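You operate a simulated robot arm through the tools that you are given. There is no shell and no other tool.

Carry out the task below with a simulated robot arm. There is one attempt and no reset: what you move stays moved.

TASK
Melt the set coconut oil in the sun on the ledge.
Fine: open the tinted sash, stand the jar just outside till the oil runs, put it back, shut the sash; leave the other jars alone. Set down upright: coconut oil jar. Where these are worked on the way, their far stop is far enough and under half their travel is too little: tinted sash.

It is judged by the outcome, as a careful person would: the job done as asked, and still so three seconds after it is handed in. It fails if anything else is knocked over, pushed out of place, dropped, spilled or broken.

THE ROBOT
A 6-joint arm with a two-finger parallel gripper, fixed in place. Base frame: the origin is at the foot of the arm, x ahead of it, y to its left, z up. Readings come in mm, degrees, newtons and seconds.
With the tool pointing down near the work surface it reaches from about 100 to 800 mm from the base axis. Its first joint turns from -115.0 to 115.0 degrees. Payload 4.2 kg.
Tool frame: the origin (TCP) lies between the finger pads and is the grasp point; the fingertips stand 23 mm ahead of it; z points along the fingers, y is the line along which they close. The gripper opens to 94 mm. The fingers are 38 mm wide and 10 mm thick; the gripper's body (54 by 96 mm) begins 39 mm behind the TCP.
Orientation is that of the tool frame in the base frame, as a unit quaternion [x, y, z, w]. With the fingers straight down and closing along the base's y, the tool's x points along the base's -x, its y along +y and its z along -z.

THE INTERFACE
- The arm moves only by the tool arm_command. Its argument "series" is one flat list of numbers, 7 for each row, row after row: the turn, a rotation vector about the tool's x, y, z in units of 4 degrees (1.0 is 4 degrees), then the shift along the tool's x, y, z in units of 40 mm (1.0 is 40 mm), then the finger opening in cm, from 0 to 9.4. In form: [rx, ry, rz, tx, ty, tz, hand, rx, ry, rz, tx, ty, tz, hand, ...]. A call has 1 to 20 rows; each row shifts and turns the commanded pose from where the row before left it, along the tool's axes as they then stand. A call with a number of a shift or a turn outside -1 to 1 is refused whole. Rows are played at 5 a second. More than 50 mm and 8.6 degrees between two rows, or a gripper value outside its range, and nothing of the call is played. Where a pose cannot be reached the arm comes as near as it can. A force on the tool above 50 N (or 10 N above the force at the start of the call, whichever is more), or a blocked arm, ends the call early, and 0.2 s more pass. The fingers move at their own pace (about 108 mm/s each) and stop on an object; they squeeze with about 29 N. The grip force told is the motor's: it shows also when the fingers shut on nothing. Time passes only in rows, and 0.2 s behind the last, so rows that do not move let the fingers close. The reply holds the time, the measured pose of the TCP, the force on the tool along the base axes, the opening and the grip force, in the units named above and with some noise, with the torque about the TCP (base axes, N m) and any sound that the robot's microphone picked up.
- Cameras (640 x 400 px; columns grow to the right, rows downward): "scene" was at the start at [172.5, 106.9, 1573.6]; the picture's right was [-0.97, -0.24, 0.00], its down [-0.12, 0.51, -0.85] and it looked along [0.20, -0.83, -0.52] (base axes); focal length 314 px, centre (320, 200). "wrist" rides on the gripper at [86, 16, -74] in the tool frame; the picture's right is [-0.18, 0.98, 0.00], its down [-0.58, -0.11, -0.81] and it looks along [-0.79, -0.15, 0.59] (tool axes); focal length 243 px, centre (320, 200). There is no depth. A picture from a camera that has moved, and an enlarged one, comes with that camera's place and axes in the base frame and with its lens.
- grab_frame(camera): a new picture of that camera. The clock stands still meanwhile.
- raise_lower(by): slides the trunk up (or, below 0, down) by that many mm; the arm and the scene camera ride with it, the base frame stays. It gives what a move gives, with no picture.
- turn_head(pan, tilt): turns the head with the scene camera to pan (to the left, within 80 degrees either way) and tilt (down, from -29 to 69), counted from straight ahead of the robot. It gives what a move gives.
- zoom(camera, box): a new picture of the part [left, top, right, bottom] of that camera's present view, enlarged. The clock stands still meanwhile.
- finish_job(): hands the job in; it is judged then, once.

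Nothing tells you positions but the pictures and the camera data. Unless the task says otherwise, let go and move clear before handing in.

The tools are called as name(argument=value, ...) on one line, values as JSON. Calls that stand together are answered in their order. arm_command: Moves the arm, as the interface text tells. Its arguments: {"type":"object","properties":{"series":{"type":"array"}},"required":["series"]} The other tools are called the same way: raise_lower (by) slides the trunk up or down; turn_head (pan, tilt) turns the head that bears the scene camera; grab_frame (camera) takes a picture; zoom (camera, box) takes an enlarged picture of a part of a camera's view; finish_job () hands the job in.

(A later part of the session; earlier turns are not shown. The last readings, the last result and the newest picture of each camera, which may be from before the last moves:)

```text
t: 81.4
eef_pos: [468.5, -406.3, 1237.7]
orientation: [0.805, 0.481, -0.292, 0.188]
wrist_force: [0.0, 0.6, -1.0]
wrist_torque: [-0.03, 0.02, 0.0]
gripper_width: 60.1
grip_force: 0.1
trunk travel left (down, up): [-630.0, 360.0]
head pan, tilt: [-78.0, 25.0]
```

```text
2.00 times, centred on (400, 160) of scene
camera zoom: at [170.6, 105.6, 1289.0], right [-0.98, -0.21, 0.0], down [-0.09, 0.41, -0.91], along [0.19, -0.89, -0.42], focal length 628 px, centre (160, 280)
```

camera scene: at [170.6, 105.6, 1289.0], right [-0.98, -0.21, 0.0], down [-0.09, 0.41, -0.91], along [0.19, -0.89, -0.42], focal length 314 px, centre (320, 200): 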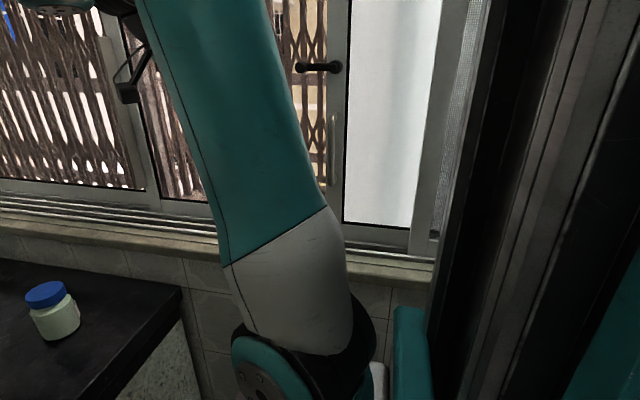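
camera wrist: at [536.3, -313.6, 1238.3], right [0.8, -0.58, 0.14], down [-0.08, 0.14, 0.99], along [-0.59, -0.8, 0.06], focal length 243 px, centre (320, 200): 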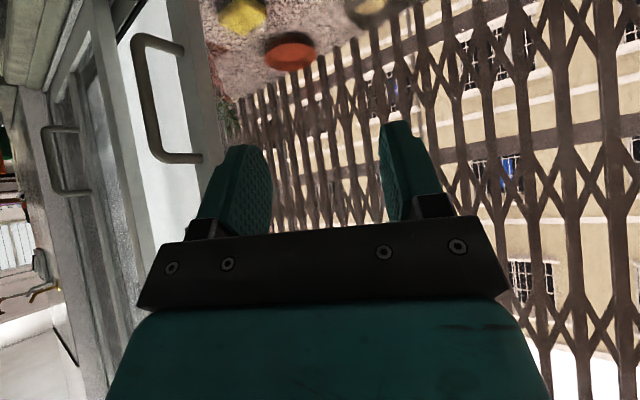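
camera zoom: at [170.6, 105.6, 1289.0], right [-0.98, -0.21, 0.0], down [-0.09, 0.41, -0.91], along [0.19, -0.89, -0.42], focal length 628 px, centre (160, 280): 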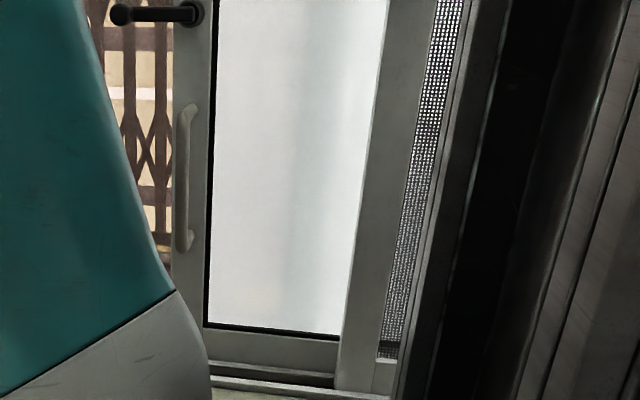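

That settles it: the flat piece is a thin fin pull standing ~30 mm proud on the +x stile (x ≈ 720) of the ledge pane — the tinted sash — which slides toward -x. The milky sash was the wrong one, so I'll first put it back exactly where it was (bar at x 155). Lowering the gripper beside its handle now.

arm_command(series=[0, 0, 0, 0.53, 0, 0.62, 4, 0, 0, 0, 0.53, 0, 0.62, 4, 0, 0, 0, 0.53, 0, 0.62, 4, 0, 0, 0, 0.53, 0, 0.62, 4, 0, 0, 0, -0.31, -0.84, 0.27, 4, 0, 0, 0, -0.31, -0.84, 0.27, 4, 0, 0, 0, -0.31, -0.84, 0.27, 4])

grab_frame(camera="wrist")

```text
t: 83.0
eef_pos: [358.2, -405.0, 1106.1]
orientation: [0.805, 0.481, -0.293, 0.188]
wrist_force: [0.7, -0.6, -0.7]
wrist_torque: [0.01, 0.02, -0.03]
gripper_width: 39.8
grip_force: 0.1
trunk travel left (down, up): [-630.0, 360.0]
head pan, tilt: [-78.0, 25.0]
```

```text
taken
camera wrist: at [426.3, -311.6, 1105.3], right [0.8, -0.58, 0.14], down [-0.07, 0.14, 0.99], along [-0.59, -0.8, 0.07], focal length 243 px, centre (320, 200)
```

wrist: 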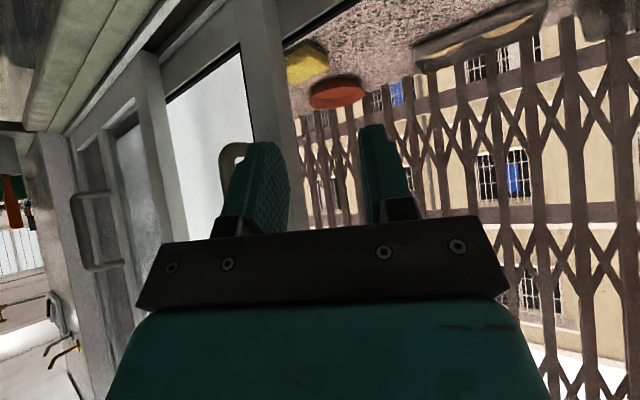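

Reachable without trouble at this trunk height. Line up with the milky sash's bar (≈268, -412) and go in.

arm_command(series=[0, 0, 0, 0, -0.97, 0, 4.5, 0, 0, 0, 0, -0.97, 0, 4.5])

grab_frame(camera="wrist")

```text
t: 83.6
eef_pos: [290.9, -369.5, 1104.6]
orientation: [0.804, 0.482, -0.292, 0.188]
wrist_force: [0.4, -0.1, -0.3]
wrist_torque: [0.03, 0.02, 0.0]
gripper_width: 45.0
grip_force: 0.1
trunk travel left (down, up): [-630.0, 360.0]
head pan, tilt: [-78.0, 25.0]
```

```text
taken
camera wrist: at [357.4, -275.8, 1104.1], right [0.8, -0.58, 0.14], down [-0.07, 0.14, 0.99], along [-0.59, -0.8, 0.07], focal length 243 px, centre (320, 200)
```

wrist: 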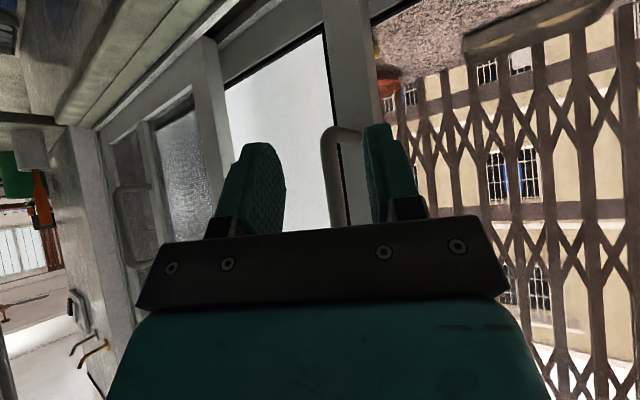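

Centred. Advance and grip the bar.

arm_command(series=[0, 0, 0, -0.43, 0, 0.365, 4.5, 0, 0, 0, -0.43, 0, 0.365, 4.5, 0, 0, 0, 0, 0, 0, 1, 0, 0, 0, 0, 0, 0, 0.8, 0, 0, 0, 0, 0, 0, 0.8])

```text
t: 84.8
eef_pos: [269.4, -410.1, 1105.3]
orientation: [0.804, 0.481, -0.294, 0.188]
wrist_force: [5.4, -8.2, 3.7]
wrist_torque: [0.86, 1.11, 0.17]
gripper_width: 12.4
grip_force: 45.0
trunk travel left (down, up): [-630.0, 360.0]
head pan, tilt: [-78.0, 25.0]
```

Gripped. Slide it back toward -x, first half.

arm_command(series=[0.65, 0, 0.76, -0.169, -0.393, 0.144, 0.8, 0.65, 0, 0.76, -0.189, -0.376, 0.162, 0.8, 0.65, 0, 0.76, -0.208, -0.358, 0.178, 0.8])

```text
t: 85.6
eef_pos: [213.9, -410.3, 1104.2]
orientation: [0.852, 0.393, -0.309, 0.156]
wrist_force: [-2.2, -9.2, 18.5]
wrist_torque: [0.43, 1.29, 0.12]
gripper_width: 12.5
grip_force: 45.0
trunk travel left (down, up): [-630.0, 360.0]
head pan, tilt: [-78.0, 25.0]
```

arm_command(series=[0.65, 0, 0.76, -0.227, -0.338, 0.194, 0.8, 0.65, 0, 0.76, -0.244, -0.316, 0.209, 0.8, 0.5, 0, 0.58, -0.26, -0.293, 0.223, 0.8])

grab_frame(camera="wrist")

```text
t: 86.4
eef_pos: [163.3, -411.6, 1102.3]
orientation: [0.885, 0.312, -0.32, 0.125]
wrist_force: [25.2, -5.8, 28.5]
wrist_torque: [0.83, 0.88, 0.33]
gripper_width: 12.7
grip_force: 44.8
trunk travel left (down, up): [-630.0, 360.0]
head pan, tilt: [-78.0, 25.0]
```

```text
taken
camera wrist: at [261.7, -351.9, 1103.8], right [0.51, -0.85, 0.14], down [-0.02, 0.15, 0.99], along [-0.86, -0.51, 0.06], focal length 243 px, centre (320, 200)
```

wrist: 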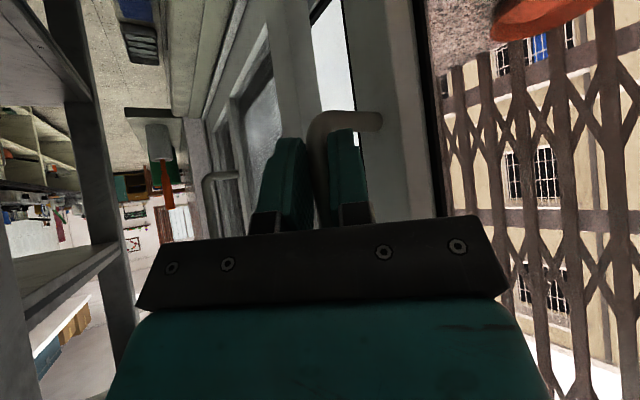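

It seems to be meeting its stop (25 N in x). One small nudge to confirm.

arm_command(series=[0, 0, 0, -0.057, -0.066, 0.049, 0.8])

```text
t: 86.8
eef_pos: [160.4, -413.1, 1101.0]
orientation: [0.885, 0.315, -0.319, 0.124]
wrist_force: [45.7, -3.6, 11.6]
wrist_torque: [-0.66, 2.61, 0.37]
gripper_width: 15.8
grip_force: 8.8
trunk travel left (down, up): [-630.0, 360.0]
head pan, tilt: [-78.0, 25.0]
```

At its stop. Release and back out.

arm_command(series=[0, 0, 0, 0, 0, 0, 4, 0, 0, 0, 0, 0, 0, 4.5, 0, 0, 0, 0.38, 0, -0.325, 4.5, 0, 0, 0, 0.38, 0, -0.325, 4.5, 0, 0, 0, 0, 0.7, -0.2, 4.5, 0, 0, 0, 0, 0.7, -0.2, 4.5, 0, 0, 0, 0, 0.7, -0.2, 4.5])

grab_frame(camera="wrist")

```text
t: 88.4
eef_pos: [252.6, -440.9, 1122.9]
orientation: [0.886, 0.31, -0.321, 0.124]
wrist_force: [-0.8, 0.0, 0.0]
wrist_torque: [-0.05, -0.02, 0.01]
gripper_width: 45.0
grip_force: 0.0
trunk travel left (down, up): [-630.0, 360.0]
head pan, tilt: [-78.0, 25.0]
```

```text
taken
camera wrist: at [351.5, -382.3, 1123.5], right [0.51, -0.85, 0.14], down [-0.02, 0.15, 0.99], along [-0.86, -0.5, 0.06], focal length 243 px, centre (320, 200)
```

wrist: 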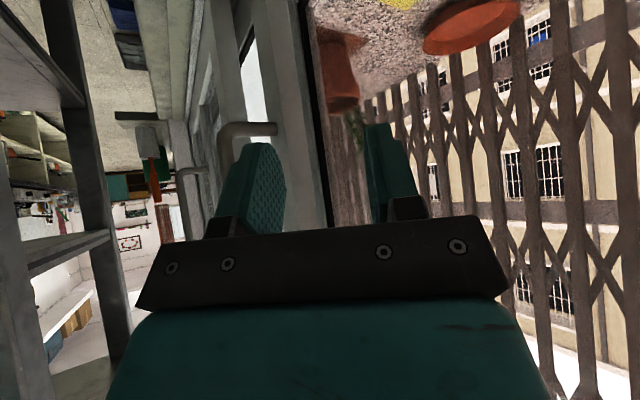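

Milky sash is back at its stop. Now swing the tool heading back and travel toward the fin handle of the tinted sash at x ≈ 720.

arm_command(series=[-0.65, 0, -0.76, 0.48, 0.335, -0.41, 6, -0.65, 0, -0.76, 0.46, 0.38, -0.395, 6, -0.65, 0, -0.76, 0.44, 0.42, -0.38, 6, -0.65, 0, -0.76, 0.42, 0.46, -0.36, 6, -0.65, 0, -0.76, 0.39, 0.5, -0.335, 6, -0.65, 0, -0.76, 0.365, 0.53, -0.31, 6, -0.65, 0, -0.76, 0.335, 0.56, -0.29, 6, -0.65, 0, -0.76, 0.305, 0.59, -0.26, 6, -0.65, 0, -0.76, 0.27, 0.62, -0.23, 6, -0.65, 0, -0.76, 0.24, 0.64, -0.2, 6])

grab_frame(camera="wrist")

turn_head(pan=-70, tilt=10)

grab_frame(camera="scene")

```text
t: 90.6
eef_pos: [533.1, -385.8, 1126.4]
orientation: [0.724, 0.594, -0.265, 0.23]
wrist_force: [-0.1, -0.8, 0.4]
wrist_torque: [0.01, -0.02, 0.04]
gripper_width: 60.0
grip_force: 0.0
trunk travel left (down, up): [-630.0, 360.0]
head pan, tilt: [-78.0, 25.0]
```

```text
taken
camera wrist: at [570.8, -277.6, 1125.9], right [0.94, -0.32, 0.14], down [-0.11, 0.11, 0.99], along [-0.33, -0.94, 0.07], focal length 243 px, centre (320, 200)
```

wrist: 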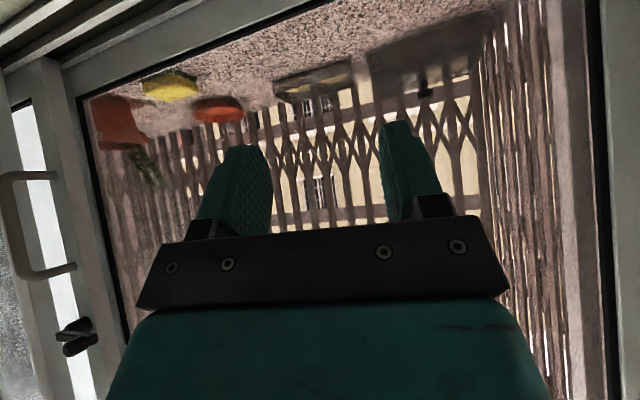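

```text
t: 91.3
eef_pos: [532.5, -387.8, 1126.0]
orientation: [0.725, 0.593, -0.265, 0.229]
wrist_force: [-0.9, 0.0, 0.1]
wrist_torque: [-0.02, -0.03, 0.02]
gripper_width: 60.1
grip_force: 0.1
trunk travel left (down, up): [-630.0, 360.0]
head pan, tilt: [-70.0, 10.0]
```

```text
taken
camera scene: at [183.2, 108.3, 1313.3], right [-0.94, -0.34, 0.0], down [-0.06, 0.16, -0.98], along [0.34, -0.93, -0.17], focal length 314 px, centre (320, 200)
```

scene: 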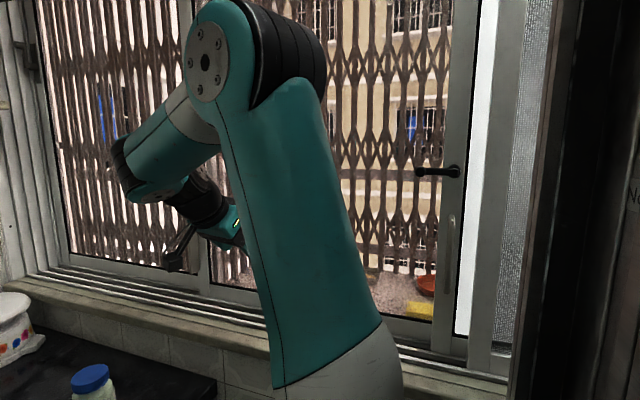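

The milky sash is back at its original place (lever base again at x 153). Now approach the fin handle and look at it.

arm_command(series=[-0.65, 0, -0.76, 0.22, 0.7, -0.16, 6, -0.65, 0, -0.76, 0.2, 0.7, -0.13, 6, -0.65, 0, -0.76, 0.15, 0.7, -0.1, 6, -0.65, 0, -0.76, 0.1, 0.7, -0.07, 6, -0.65, 0, -0.76, 0.1, 0.7, -0.07, 6])

grab_frame(camera="wrist")

```text
t: 92.5
eef_pos: [675.8, -356.4, 1125.2]
orientation: [0.609, 0.711, -0.224, 0.273]
wrist_force: [0.1, -0.9, -0.6]
wrist_torque: [0.01, -0.01, 0.02]
gripper_width: 59.9
grip_force: 0.1
trunk travel left (down, up): [-630.0, 360.0]
head pan, tilt: [-70.0, 10.0]
```

```text
taken
camera wrist: at [673.7, -241.4, 1123.6], right [0.99, 0.02, 0.14], down [-0.14, 0.08, 0.99], along [0.01, -1.0, 0.08], focal length 243 px, centre (320, 200)
```

wrist: 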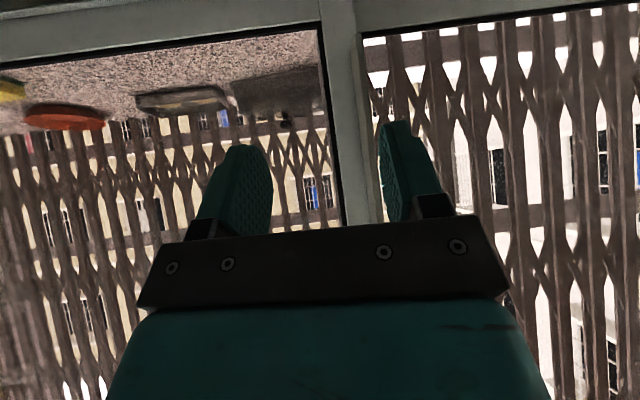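

In one frame the tint is obvious: the ledge pane is darker and browner than its neighbour. The fin is hidden behind a finger; shift a little to see it.

arm_command(series=[0, 0, 0, 0, -0.9, 0, 6, 0, 0, 0, 0, -0.9, 0, 6])

zoom(camera="wrist", box=[340, 0, 600, 220])

grab_frame(camera="wrist")

```text
t: 93.2
eef_pos: [605.6, -370.0, 1124.0]
orientation: [0.609, 0.711, -0.224, 0.273]
wrist_force: [-0.5, -0.2, -1.0]
wrist_torque: [0.0, 0.03, 0.01]
gripper_width: 59.8
grip_force: 0.1
trunk travel left (down, up): [-630.0, 360.0]
head pan, tilt: [-70.0, 10.0]
```

```text
1.82 times, centred on (470, 110) of wrist
camera zoom: at [602.5, -252.9, 1121.8], right [0.99, 0.02, 0.14], down [-0.14, 0.08, 0.99], along [0.01, -1.0, 0.08], focal length 441 px, centre (47, 364)
```

zoom: 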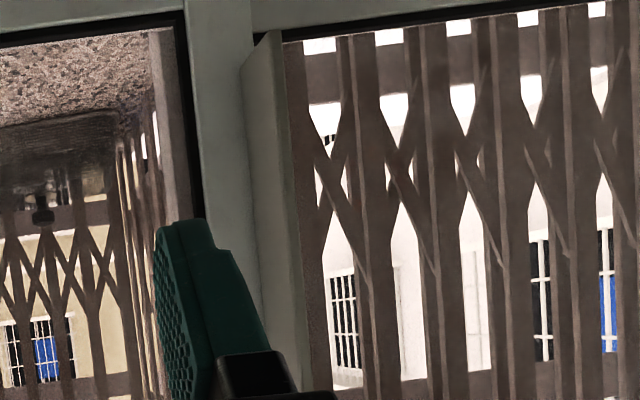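

```text
taken
camera wrist: at [602.5, -252.9, 1121.8], right [0.99, 0.02, 0.14], down [-0.14, 0.08, 0.99], along [0.01, -1.0, 0.08], focal length 243 px, centre (320, 200)
```

wrist: 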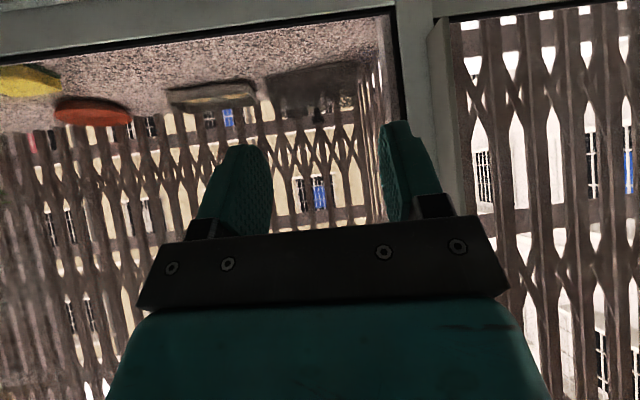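

The tinted sash's fin pull is at x ≈ 720, standing out to y ≈ -450, z 1010–1313. I'll square up the tool, flatten it to ~60°, and stop in front of the fin.

arm_command(series=[0.33, -1, 0.38, -0.13, 0.57, -0.04, 5, 0.33, -1, 0.38, -0.13, 0.57, -0.04, 5, 0.33, -1, 0.38, -0.1, 0.57, -0.06, 5, 0.33, -1, 0.38, -0.1, 0.57, -0.06, 5, 0.33, -1, 0.38, -0.1, 0.57, -0.06, 5])

grab_frame(camera="wrist")

```text
t: 94.3
eef_pos: [717.7, -365.1, 1150.5]
orientation: [0.621, 0.595, -0.349, 0.371]
wrist_force: [-0.6, 0.2, -0.5]
wrist_torque: [0.06, -0.02, 0.03]
gripper_width: 49.9
grip_force: 0.0
trunk travel left (down, up): [-630.0, 360.0]
head pan, tilt: [-70.0, 10.0]
```

```text
taken
camera wrist: at [737.4, -257.8, 1110.6], right [0.97, -0.1, 0.21], down [-0.14, 0.43, 0.89], along [-0.18, -0.9, 0.4], focal length 243 px, centre (320, 200)
```

wrist: 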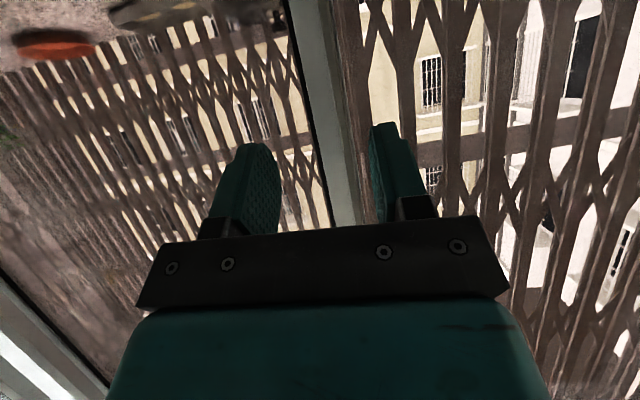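

zoom(camera="wrist", box=[260, 60, 440, 230])

```text
2.35 times, centred on (350, 145) of wrist
camera zoom: at [737.4, -257.8, 1110.6], right [0.97, -0.1, 0.21], down [-0.14, 0.43, 0.89], along [-0.18, -0.9, 0.4], focal length 571 px, centre (249, 329)
```

zoom: 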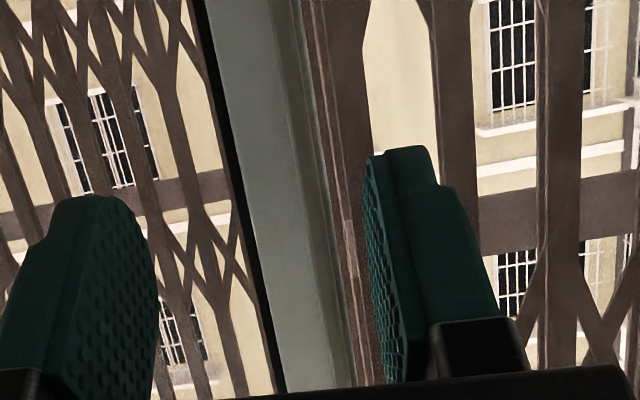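

Fin centre is about x 726; fingers straddle it with 50 mm opening. Advance in small steps.

arm_command(series=[0, 0, 0, -0.25, 0.06, 0.455, 5, 0, 0, 0, -0.25, 0.06, 0.455, 5, 0, 0, 0, -0.2, 0.05, 0.36, 5])

grab_frame(camera="wrist")

```text
t: 95.2
eef_pos: [723.5, -423.8, 1150.4]
orientation: [0.621, 0.597, -0.348, 0.371]
wrist_force: [-0.5, 0.1, -0.3]
wrist_torque: [-0.01, 0.02, 0.01]
gripper_width: 49.5
grip_force: 0.0
trunk travel left (down, up): [-630.0, 360.0]
head pan, tilt: [-70.0, 10.0]
```

```text
taken
camera wrist: at [743.7, -316.0, 1110.8], right [0.97, -0.1, 0.21], down [-0.14, 0.43, 0.89], along [-0.18, -0.9, 0.4], focal length 243 px, centre (320, 200)
```

wrist: 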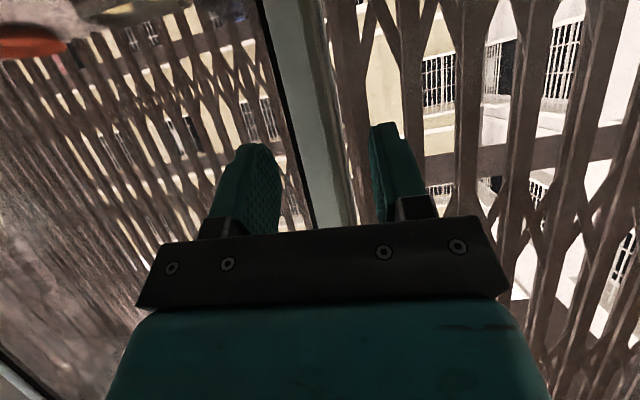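

arm_command(series=[0, 0, 0, -0.12, 0, 0.22, 5, 0, 0, 0, -0.12, 0, 0.22, 5])

arm_command(series=[0, 0, 0, 0, 0, 0, 2, 0, 0, 0, 0, 0, 0, 0.5, 0, 0, 0, 0, 0, 0, 0.3])

grab_frame(camera="wrist")

```text
t: 95.8
eef_pos: [724.0, -443.2, 1150.6]
orientation: [0.621, 0.596, -0.348, 0.37]
wrist_force: [-0.3, 0.5, -0.7]
wrist_torque: [-0.02, -0.02, -0.01]
gripper_width: 49.7
grip_force: 0.1
trunk travel left (down, up): [-630.0, 360.0]
head pan, tilt: [-70.0, 10.0]
```

```text
t: 96.5
eef_pos: [724.7, -442.1, 1149.7]
orientation: [0.621, 0.596, -0.349, 0.37]
wrist_force: [4.0, 4.1, -0.2]
wrist_torque: [-0.12, 0.92, 0.13]
gripper_width: 7.4
grip_force: 45.3
trunk travel left (down, up): [-630.0, 360.0]
head pan, tilt: [-70.0, 10.0]
```

```text
taken
camera wrist: at [743.7, -335.5, 1110.5], right [0.97, -0.1, 0.2], down [-0.14, 0.43, 0.89], along [-0.18, -0.9, 0.4], focal length 243 px, centre (320, 200)
```

wrist: 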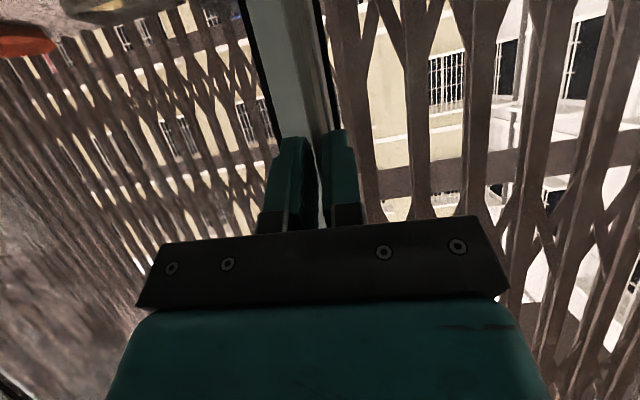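

Gripped on a 7 mm fin. Pull gently toward -x.

arm_command(series=[0, 0, 0, 0, -0.3, 0, 0.3, 0, 0, 0, 0, -0.4, 0, 0.3])

grab_frame(camera="wrist")

```text
t: 97.2
eef_pos: [694.3, -442.1, 1149.8]
orientation: [0.622, 0.595, -0.349, 0.371]
wrist_force: [-5.1, 11.0, 8.1]
wrist_torque: [-0.2, 0.91, -0.14]
gripper_width: 7.5
grip_force: 45.7
trunk travel left (down, up): [-630.0, 360.0]
head pan, tilt: [-70.0, 10.0]
```

```text
taken
camera wrist: at [714.1, -335.7, 1110.3], right [0.97, -0.11, 0.21], down [-0.14, 0.43, 0.89], along [-0.18, -0.9, 0.4], focal length 243 px, centre (320, 200)
```

wrist: 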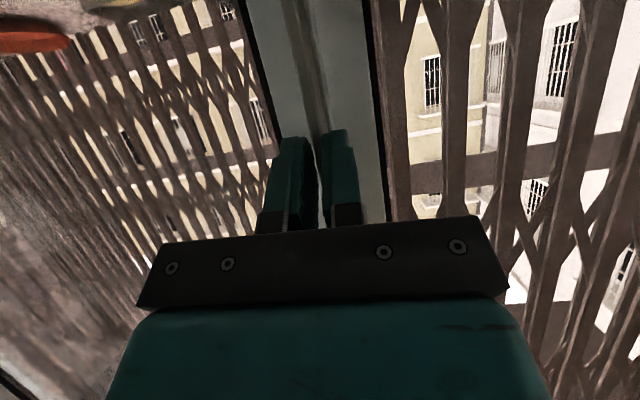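

The tinted sash moves with almost no resistance. Continue sliding it open.

arm_command(series=[0, 0, 0, 0, -0.6, 0, 0.3, 0, 0, 0, 0, -0.7, 0, 0.3, 0, 0, 0, 0, -0.7, 0, 0.3, 0, 0, 0, 0, -0.7, 0, 0.3, 0, 0, 0, 0, -0.7, 0, 0.3, 0, 0, 0, 0, -0.7, 0, 0.3])

grab_frame(camera="wrist")

```text
t: 98.5
eef_pos: [528.4, -441.0, 1143.5]
orientation: [0.623, 0.593, -0.35, 0.371]
wrist_force: [-7.6, -3.5, 31.4]
wrist_torque: [-0.61, 0.7, -0.18]
gripper_width: 7.2
grip_force: 44.6
trunk travel left (down, up): [-630.0, 360.0]
head pan, tilt: [-70.0, 10.0]
```

```text
taken
camera wrist: at [549.0, -334.0, 1104.0], right [0.97, -0.11, 0.21], down [-0.14, 0.43, 0.89], along [-0.19, -0.9, 0.4], focal length 243 px, centre (320, 200)
```

wrist: 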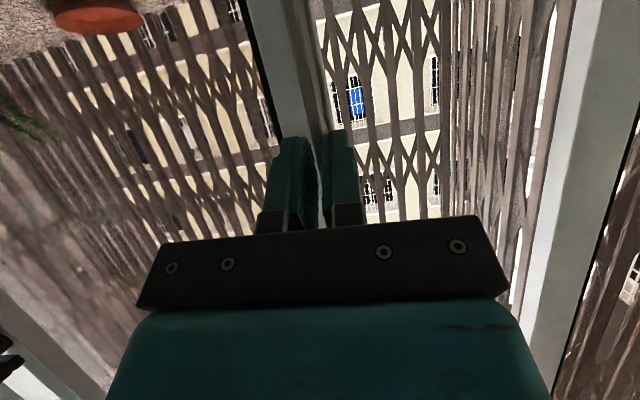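

Opening well (≈196 mm). Relax the slight vertical drift and continue.

arm_command(series=[0, 0, 0, -0.1, -0.5, -0.055, 0.3, 0, 0, 0, -0.04, -0.7, -0.02, 0.3, 0, 0, 0, -0.04, -0.7, -0.02, 0.3, 0, 0, 0, -0.04, -0.7, -0.02, 0.3, 0, 0, 0, -0.04, -0.7, -0.02, 0.3])

grab_frame(camera="wrist")

```text
t: 99.8
eef_pos: [396.3, -439.8, 1143.3]
orientation: [0.624, 0.597, -0.349, 0.365]
wrist_force: [-8.8, -14.7, -23.7]
wrist_torque: [0.99, 0.41, -0.22]
gripper_width: 6.9
grip_force: 45.4
trunk travel left (down, up): [-630.0, 360.0]
head pan, tilt: [-70.0, 10.0]
```

```text
taken
camera wrist: at [416.6, -332.2, 1105.1], right [0.97, -0.11, 0.2], down [-0.14, 0.42, 0.9], along [-0.18, -0.9, 0.39], focal length 243 px, centre (320, 200)
```

wrist: 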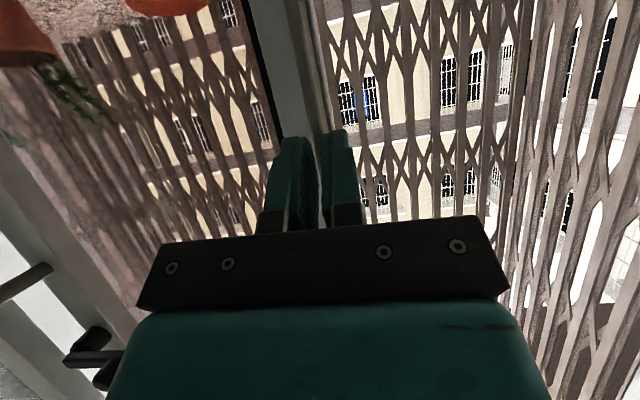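

328 mm open. Continue carefully towards its far stop.

arm_command(series=[0, 0, 0, 0.06, -0.6, 0.035, 0.3, 0, 0, 0, 0, -0.7, 0, 0.3, 0, 0, 0, 0, -0.7, 0, 0.3])

grab_frame(camera="wrist")

```text
t: 100.5
eef_pos: [316.1, -438.4, 1142.9]
orientation: [0.622, 0.592, -0.353, 0.372]
wrist_force: [-9.0, -7.3, 18.2]
wrist_torque: [0.19, 0.49, -0.31]
gripper_width: 7.1
grip_force: 44.9
trunk travel left (down, up): [-630.0, 360.0]
head pan, tilt: [-70.0, 10.0]
```

```text
taken
camera wrist: at [336.7, -332.3, 1103.3], right [0.97, -0.11, 0.21], down [-0.14, 0.44, 0.89], along [-0.19, -0.89, 0.41], focal length 243 px, centre (320, 200)
```

wrist: 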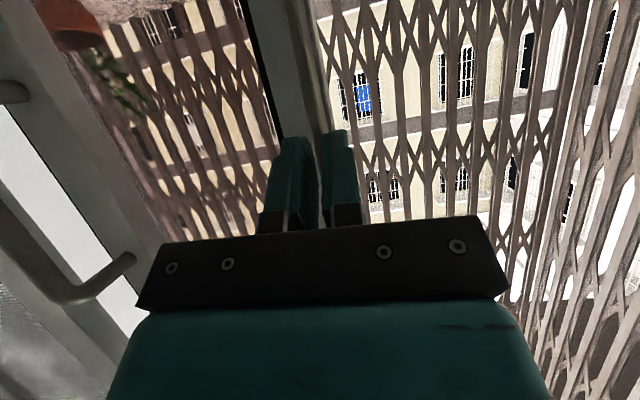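

arm_command(series=[0, 0, 0, -0.03, -0.5, -0.02, 0.3, 0, 0, 0, -0.03, -0.5, -0.02, 0.3, 0, 0, 0, -0.03, -0.5, -0.02, 0.3])

grab_frame(camera="wrist")

```text
t: 101.2
eef_pos: [288.1, -442.0, 1139.5]
orientation: [0.615, 0.601, -0.342, 0.379]
wrist_force: [15.2, 37.3, 11.2]
wrist_torque: [-0.3, 0.89, 0.34]
gripper_width: 7.7
grip_force: 44.6
out of reach, approached as far as the arm can: row 2, 3
trunk travel left (down, up): [-630.0, 360.0]
head pan, tilt: [-70.0, 10.0]
stopped in row 3: the force on the tool passed its limit at 87 N (the readings are from after the stop); the commanded pose is now the measured one
```

```text
taken
camera wrist: at [305.7, -335.3, 1099.3], right [0.97, -0.08, 0.22], down [-0.16, 0.43, 0.89], along [-0.16, -0.9, 0.4], focal length 243 px, centre (320, 200)
```

wrist: 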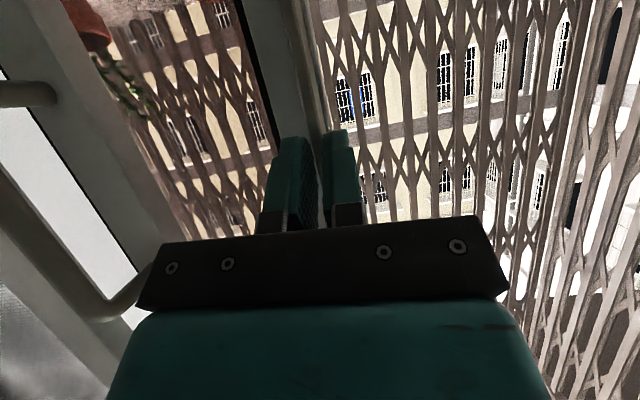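

The sash is open about 436 mm and the arm is at its reach limit here — well beyond half, leaving a ~400 mm opening. Release the fin and back out.

arm_command(series=[0, 0, 0, 0, 0, 0, 3, 0, 0, 0, 0, 0, 0, 4, 0, 0, 0, 0.15, 0, -0.28, 4, 0, 0, 0, 0.15, 0, -0.28, 4])

grab_frame(camera="wrist")

```text
t: 102.2
eef_pos: [293.3, -436.3, 1131.7]
orientation: [0.617, 0.599, -0.344, 0.377]
wrist_force: [-0.2, 0.3, 0.1]
wrist_torque: [0.04, 0.0, 0.0]
gripper_width: 39.8
grip_force: 0.1
out of reach, approached as far as the arm can: row 3, 4
trunk travel left (down, up): [-630.0, 360.0]
head pan, tilt: [-70.0, 10.0]
```

```text
taken
camera wrist: at [311.8, -329.1, 1091.5], right [0.97, -0.09, 0.21], down [-0.16, 0.43, 0.89], along [-0.17, -0.9, 0.4], focal length 243 px, centre (320, 200)
```

wrist: 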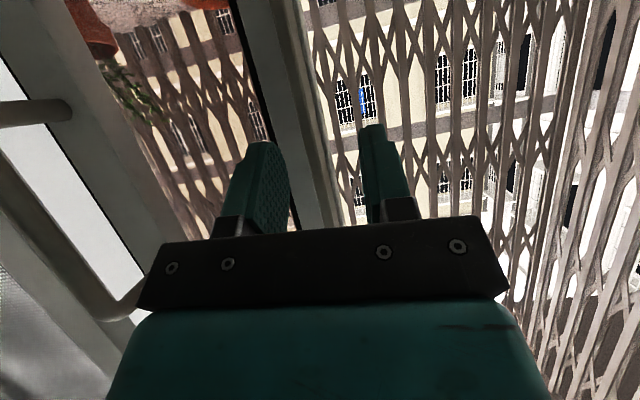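

Steepen the tool while retreating, which frees reach.

arm_command(series=[0, 1, 0, 0.1, 0, -0.173, 4, 0, 1, 0, 0.112, 0, -0.166, 4, 0, 1, 0, 0.123, 0, -0.158, 4, 0, 1, 0, 0.134, 0, -0.149, 4, 0, 1, 0, 0.144, 0, -0.139, 4, 0, 1, 0, 0.153, 0, -0.129, 4])

grab_frame(camera="wrist")

```text
t: 103.6
eef_pos: [303.0, -411.5, 1116.1]
orientation: [0.675, 0.665, -0.207, 0.243]
wrist_force: [-0.3, 0.3, 0.4]
wrist_torque: [0.03, 0.01, 0.0]
gripper_width: 40.0
grip_force: 0.0
out of reach, approached as far as the arm can: row 1, 2, 3, 4, 5
trunk travel left (down, up): [-630.0, 360.0]
head pan, tilt: [-70.0, 10.0]
```

```text
taken
camera wrist: at [318.8, -297.2, 1123.8], right [0.98, -0.14, 0.16], down [-0.16, 0.02, 0.99], along [-0.15, -0.99, 0.0], focal length 243 px, centre (320, 200)
```

wrist: 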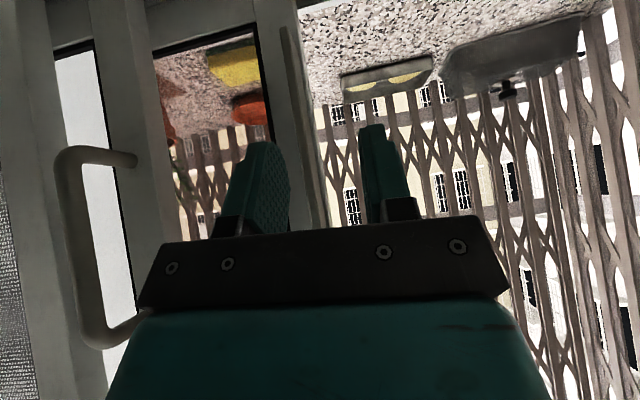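

The opening is clear: the ledge beyond is bright and untinted there. Back off further and then view the ledge in detail.

arm_command(series=[0, 0, 0, 0.3, 0, -0.23, 4, 0, 0, 0, 0.3, 0, -0.23, 4, 0, 0, 0, 0, 0.8, 0, 6, 0, 0, 0, 0, 0.8, 0, 6, 0, 0, 0, 0, 0.8, 0, 6, 0, 0, 0, 0, 0.8, 0, 6, 0, 0, 0, 0, 0.8, 0, 6])

grab_frame(camera="wrist")

turn_head(pan=-70, tilt=25)

grab_frame(camera="scene")

```text
t: 105.2
eef_pos: [471.7, -400.9, 1114.5]
orientation: [0.674, 0.665, -0.207, 0.245]
wrist_force: [0.0, 0.4, 1.1]
wrist_torque: [0.03, 0.01, 0.04]
gripper_width: 59.9
grip_force: 0.1
out of reach, approached as far as the arm can: row 1, 2
trunk travel left (down, up): [-630.0, 360.0]
head pan, tilt: [-70.0, 10.0]
```

```text
taken
camera wrist: at [487.5, -287.2, 1121.9], right [0.98, -0.14, 0.16], down [-0.16, 0.03, 0.99], along [-0.15, -0.99, 0.0], focal length 243 px, centre (320, 200)
```

wrist: 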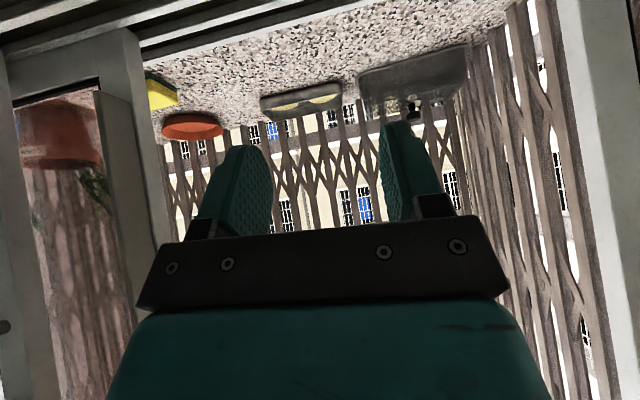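

```text
t: 106.0
eef_pos: [471.8, -400.8, 1114.7]
orientation: [0.675, 0.665, -0.207, 0.244]
wrist_force: [0.4, -0.5, 0.2]
wrist_torque: [0.01, -0.01, 0.01]
gripper_width: 60.3
grip_force: 0.0
trunk travel left (down, up): [-630.0, 360.0]
head pan, tilt: [-70.0, 25.0]
```

```text
taken
camera scene: at [182.9, 109.0, 1289.0], right [-0.94, -0.34, 0.0], down [-0.14, 0.4, -0.91], along [0.31, -0.85, -0.42], focal length 314 px, centre (320, 200)
```

scene: 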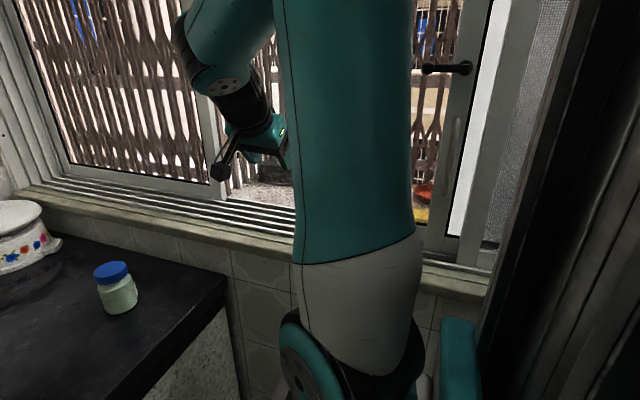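

The tinted sash is open and the ledge free strip (y ≈ -540…-730, x ≈ 340–690) is clear in front of the tray and basin, surface about z 900. Next: fetch the coconut jar. I'll bring the tool vertical while moving toward it over the counter.

arm_command(series=[0.97, 1, 0, 0.3, 0.625, -0.226, 9, 0, 1, 0, 0.314, 0.625, -0.204, 9, 0, 1, 0, 0.328, 0.625, -0.182, 9, 0, 1, 0, 0.34, 0.625, -0.158, 9, 0, 1, 0, 0.35, 0.625, -0.134, 9, 0, 1, 0, 0.359, 0.625, -0.11, 9, 0, 1, 0, 0.365, 0.625, -0.084, 9, 0, 1, 0, 0.37, 0.625, -0.059, 9, 0, 1, 0, 0.374, 0.625, -0.033, 9])

grab_frame(camera="wrist")

turn_head(pan=-45, tilt=30)

grab_frame(camera="scene")

```text
t: 108.0
eef_pos: [700.1, -274.8, 1114.9]
orientation: [0.72, 0.694, -0.008, 0.008]
wrist_force: [-0.3, 0.7, 0.6]
wrist_torque: [-0.01, -0.04, 0.04]
gripper_width: 90.0
grip_force: 0.0
trunk travel left (down, up): [-630.0, 360.0]
head pan, tilt: [-70.0, 25.0]
```

```text
taken
camera wrist: at [720.5, -186.4, 1187.7], right [0.98, -0.22, 0.0], down [-0.13, -0.56, 0.82], along [-0.18, -0.8, -0.57], focal length 243 px, centre (320, 200)
```

wrist: 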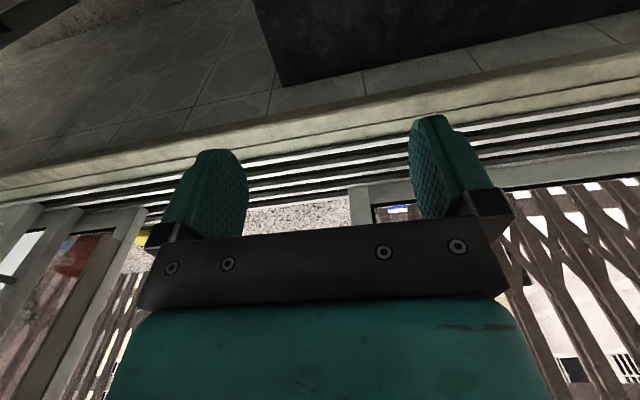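

```text
t: 108.9
eef_pos: [700.8, -273.5, 1115.8]
orientation: [0.72, 0.694, -0.008, 0.007]
wrist_force: [-0.1, -0.5, 0.9]
wrist_torque: [0.01, 0.02, 0.02]
gripper_width: 90.2
grip_force: 0.0
trunk travel left (down, up): [-630.0, 360.0]
head pan, tilt: [-45.0, 30.0]
```

```text
taken
camera scene: at [215.3, 131.6, 1281.0], right [-0.71, -0.71, 0.0], down [-0.35, 0.35, -0.87], along [0.61, -0.61, -0.5], focal length 314 px, centre (320, 200)
```

scene: 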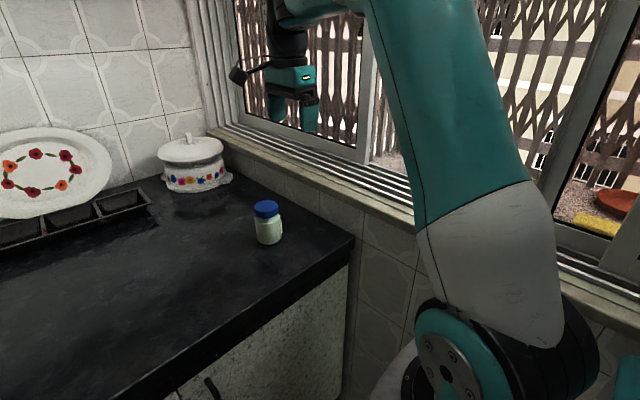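

The jar's lid top is near (759, -229, 888) on a counter at z ≈ 790, body about 67 mm wide. Descend to just above it and check alignment with the wrist camera.

arm_command(series=[0, 0, 0, 0.29, 0.36, 0.8, 9.4, 0, 0, 0, 0.29, 0.36, 0.8, 9.4, 0, 0, 0, 0.29, 0.36, 0.8, 9.4, 0, 0, 0, 0.29, 0.36, 0.8, 9.4])

grab_frame(camera="wrist")

zoom(camera="scene", box=[200, 60, 360, 260])

```text
t: 109.9
eef_pos: [760.5, -231.7, 986.8]
orientation: [0.719, 0.695, -0.007, 0.007]
wrist_force: [-0.2, 0.6, -0.3]
wrist_torque: [0.0, -0.04, -0.01]
gripper_width: 93.9
grip_force: 0.1
trunk travel left (down, up): [-630.0, 360.0]
head pan, tilt: [-45.0, 30.0]
```

```text
taken
camera wrist: at [779.2, -144.1, 1059.0], right [0.98, -0.22, 0.0], down [-0.13, -0.56, 0.82], along [-0.18, -0.8, -0.57], focal length 243 px, centre (320, 200)
```

wrist: 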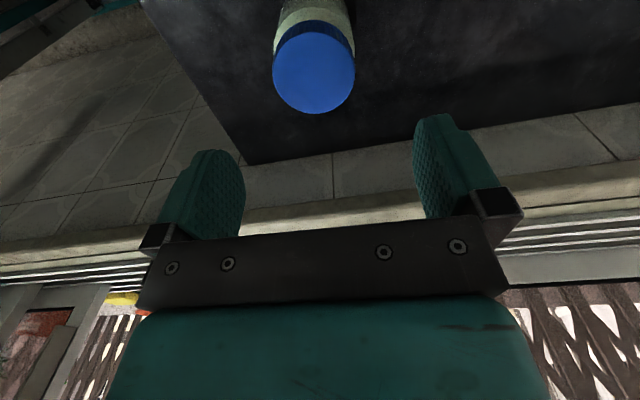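

```text
2.00 times, centred on (280, 160) of scene
camera zoom: at [215.0, 131.6, 1281.1], right [-0.71, -0.71, 0.0], down [-0.35, 0.35, -0.87], along [0.61, -0.61, -0.5], focal length 628 px, centre (400, 280)
```

zoom: 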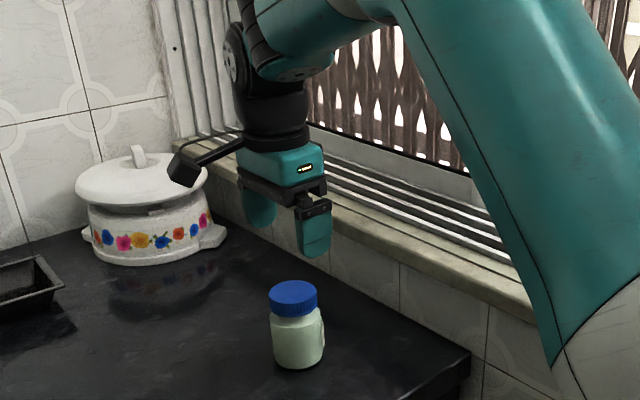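

Jar axis at (756, -229), lid top z ≈ 889. Descend with the fingers either side and stop with the palm just above the lid.

arm_command(series=[0, 0, 0, 0.07, -0.11, 0.8, 9.4, 0, 0, 0, 0, 0, 0.8, 9.4, 0, 0, 0, 0, 0, 0.8, 9.4, 0, 0, 0, 0, 0, 0.8, 9.4])

grab_frame(camera="wrist")

zoom(camera="scene", box=[200, 100, 360, 260])

```text
t: 110.9
eef_pos: [756.6, -230.6, 860.2]
orientation: [0.719, 0.695, -0.007, 0.007]
wrist_force: [-2.3, 1.2, 7.7]
wrist_torque: [0.19, -0.06, 0.03]
gripper_width: 93.6
grip_force: 0.1
trunk travel left (down, up): [-630.0, 360.0]
head pan, tilt: [-45.0, 30.0]
```

```text
taken
camera wrist: at [775.0, -143.6, 931.7], right [0.98, -0.22, 0.0], down [-0.13, -0.56, 0.82], along [-0.18, -0.8, -0.57], focal length 243 px, centre (320, 200)
```

wrist: 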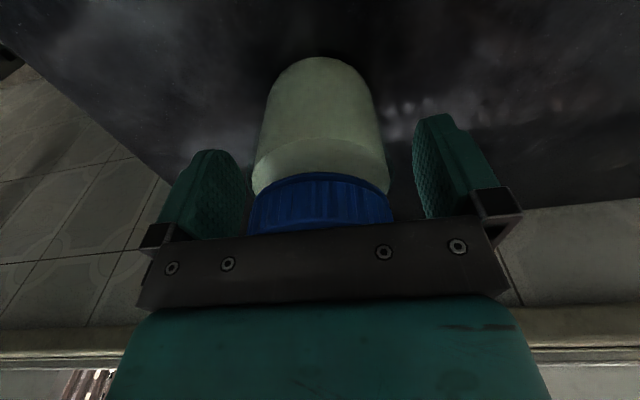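

```text
2.50 times, centred on (280, 180) of scene
camera zoom: at [215.0, 131.8, 1281.3], right [-0.71, -0.71, 0.0], down [-0.35, 0.35, -0.87], along [0.61, -0.61, -0.5], focal length 785 px, centre (420, 250)
```

zoom: 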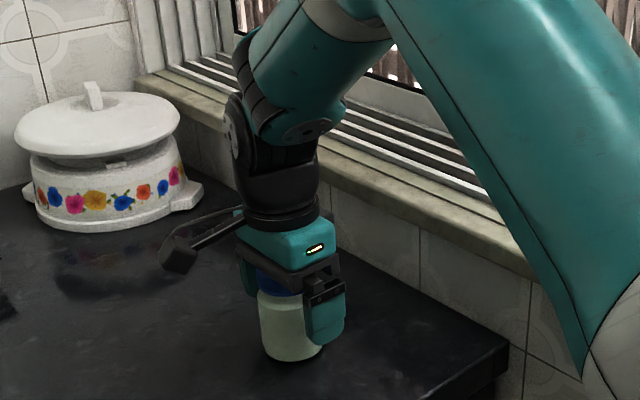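

The palm just touches the lid (8 N), so I'll lift 6 mm, then close on the jar's body.

arm_command(series=[0, 0, 0, 0, 0, -0.15, 9.4, 0, 0, 0, 0, 0, 0, 7, 0, 0, 0, 0, 0, 0, 6, 0, 0, 0, 0, 0, 0, 5.5, 0, 0, 0, 0, 0, 0, 5.5])

grab_frame(camera="wrist")

```text
t: 112.1
eef_pos: [755.6, -231.5, 864.0]
orientation: [0.72, 0.694, -0.009, 0.007]
wrist_force: [-0.9, 0.1, -0.8]
wrist_torque: [-0.06, -0.04, -0.02]
gripper_width: 65.3
grip_force: 28.9
trunk travel left (down, up): [-630.0, 360.0]
head pan, tilt: [-45.0, 30.0]
```

```text
taken
camera wrist: at [775.0, -144.1, 936.5], right [0.98, -0.22, 0.0], down [-0.13, -0.56, 0.82], along [-0.18, -0.8, -0.57], focal length 243 px, centre (320, 200)
```

wrist: 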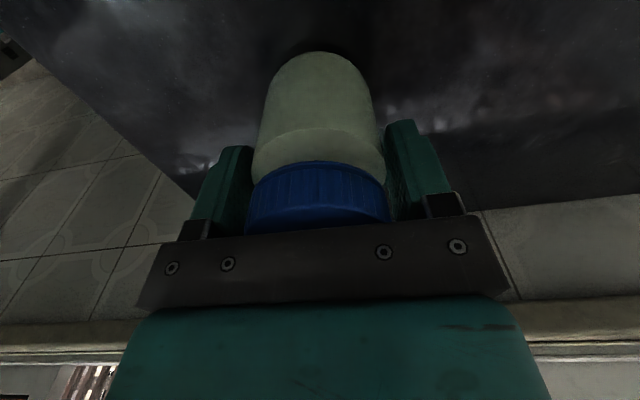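

Jar held (65 mm, 29 N). Lift it straight up.

arm_command(series=[0, 0, 0, 0, 0, -0.2, 5.5, 0, 0, 0, 0, 0, -0.5, 5.5, 0, 0, 0, 0, 0, -0.7, 5.5, 0, 0, 0, 0, 0, -0.7, 5.5, 0, 0, 0, 0, 0, -0.7, 5.5, 0, 0, 0, 0, 0, -0.7, 5.5, 0, 0, 0, 0, 0, -0.7, 5.5, 0, 0, 0, 0, 0, -0.7, 5.5, 0, 0, 0, 0, 0, -0.7, 5.5])

grab_frame(camera="wrist")

grab_frame(camera="scene")

```text
t: 114.1
eef_pos: [754.6, -227.0, 1088.6]
orientation: [0.719, 0.695, -0.008, 0.007]
wrist_force: [0.3, -0.4, -4.0]
wrist_torque: [-0.03, 0.01, 0.02]
gripper_width: 65.1
grip_force: 28.6
trunk travel left (down, up): [-630.0, 360.0]
head pan, tilt: [-45.0, 30.0]
```

```text
taken
camera wrist: at [775.4, -139.0, 1161.0], right [0.98, -0.22, 0.0], down [-0.13, -0.56, 0.82], along [-0.18, -0.8, -0.57], focal length 243 px, centre (320, 200)
```

wrist: 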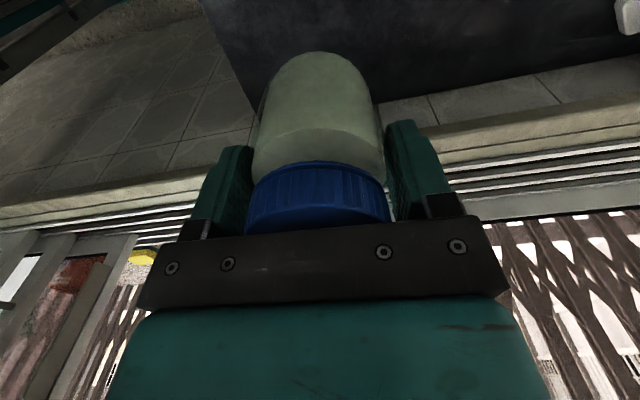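

```text
taken
camera scene: at [215.7, 131.5, 1280.9], right [-0.71, -0.71, 0.0], down [-0.35, 0.35, -0.87], along [0.61, -0.61, -0.5], focal length 314 px, centre (320, 200)
```

scene: 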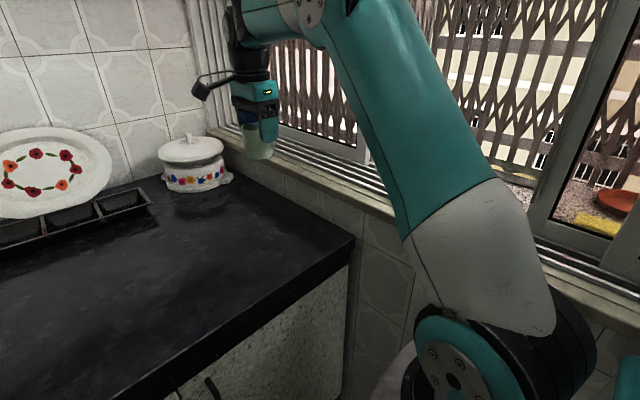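

Jar lifted steadily. Move over toward the window opening (x ≈ 540).

arm_command(series=[0, 0, 0, -0.2, -0.6, 0, 5.5, 0, 0, 0, -0.3, -0.8, 0, 5.5, 0, 0, 0, -0.35, -0.85, 0, 5.5, 0, 0, 0, -0.35, -0.85, 0, 5.5, 0, 0, 0, -0.35, -0.85, 0, 5.5, 0, 0, 0, -0.3, -0.8, 0, 5.5, 0, 0, 0, -0.2, -0.5, 0, 5.5])

grab_frame(camera="wrist")

```text
t: 115.7
eef_pos: [544.8, -302.1, 1090.6]
orientation: [0.719, 0.695, -0.008, 0.006]
wrist_force: [0.5, 0.6, -4.0]
wrist_torque: [-0.04, 0.02, -0.03]
gripper_width: 65.4
grip_force: 29.7
trunk travel left (down, up): [-630.0, 360.0]
head pan, tilt: [-45.0, 30.0]
```

```text
taken
camera wrist: at [563.0, -214.2, 1162.8], right [0.98, -0.22, 0.0], down [-0.13, -0.56, 0.82], along [-0.18, -0.8, -0.57], focal length 243 px, centre (320, 200)
```

wrist: 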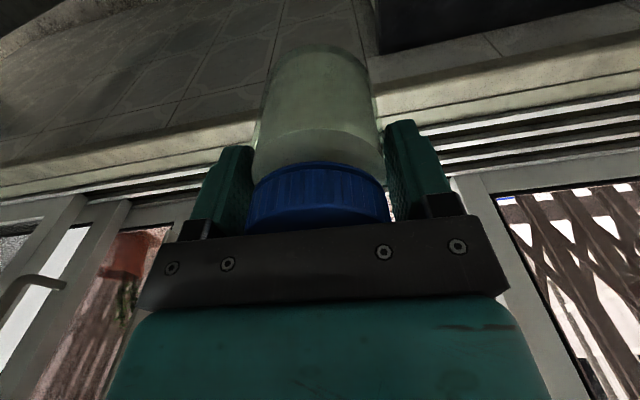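

The opening spans x ≈ 325–680. Advance through it at x ≈ 515, first part, then check clearances.

arm_command(series=[0, 0, 0, -0.5, -0.1, 0, 5.5, 0, 0, 0, -0.8, -0.1, 0, 5.5, 0, 0, 0, -0.8, -0.1, 0, 5.5, 0, 0, 0, -0.8, -0.1, 0, 5.5])

grab_frame(camera="wrist")

turn_head(pan=-65, tilt=10)

grab_frame(camera="scene")

```text
t: 116.7
eef_pos: [523.2, -416.7, 1092.5]
orientation: [0.72, 0.694, -0.008, 0.006]
wrist_force: [-1.2, -0.1, -3.1]
wrist_torque: [-0.02, -0.02, -0.01]
gripper_width: 65.3
grip_force: 29.3
trunk travel left (down, up): [-630.0, 360.0]
head pan, tilt: [-45.0, 30.0]
```

```text
taken
camera wrist: at [542.1, -329.3, 1165.2], right [0.98, -0.22, 0.0], down [-0.13, -0.56, 0.82], along [-0.18, -0.8, -0.57], focal length 243 px, centre (320, 200)
```

wrist: 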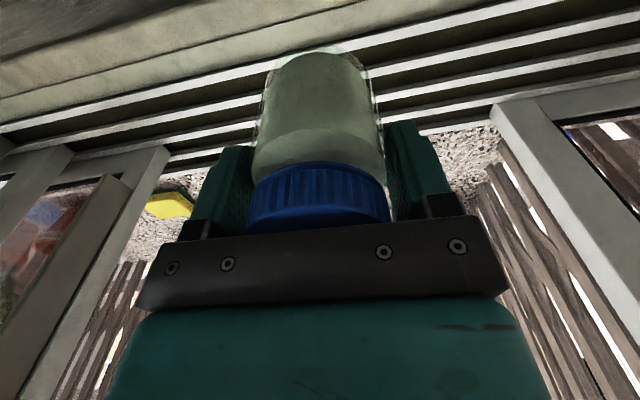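

```text
t: 117.5
eef_pos: [522.2, -415.3, 1092.3]
orientation: [0.719, 0.695, -0.008, 0.007]
wrist_force: [-0.8, 0.2, -4.5]
wrist_torque: [-0.02, -0.01, -0.01]
gripper_width: 65.2
grip_force: 29.0
trunk travel left (down, up): [-630.0, 360.0]
head pan, tilt: [-65.0, 10.0]
```

```text
taken
camera scene: at [190.9, 111.2, 1313.2], right [-0.91, -0.42, 0.0], down [-0.07, 0.16, -0.98], along [0.42, -0.89, -0.17], focal length 314 px, centre (320, 200)
```

scene: 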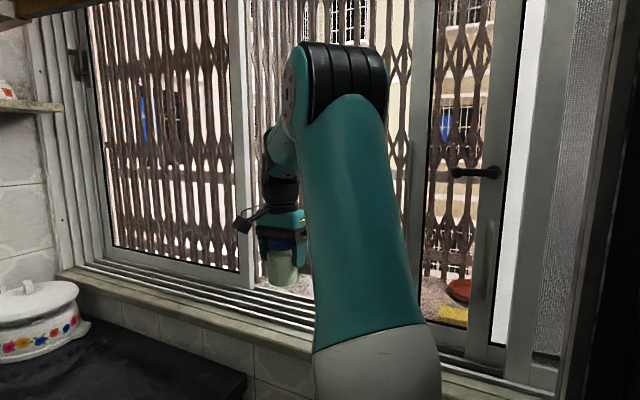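

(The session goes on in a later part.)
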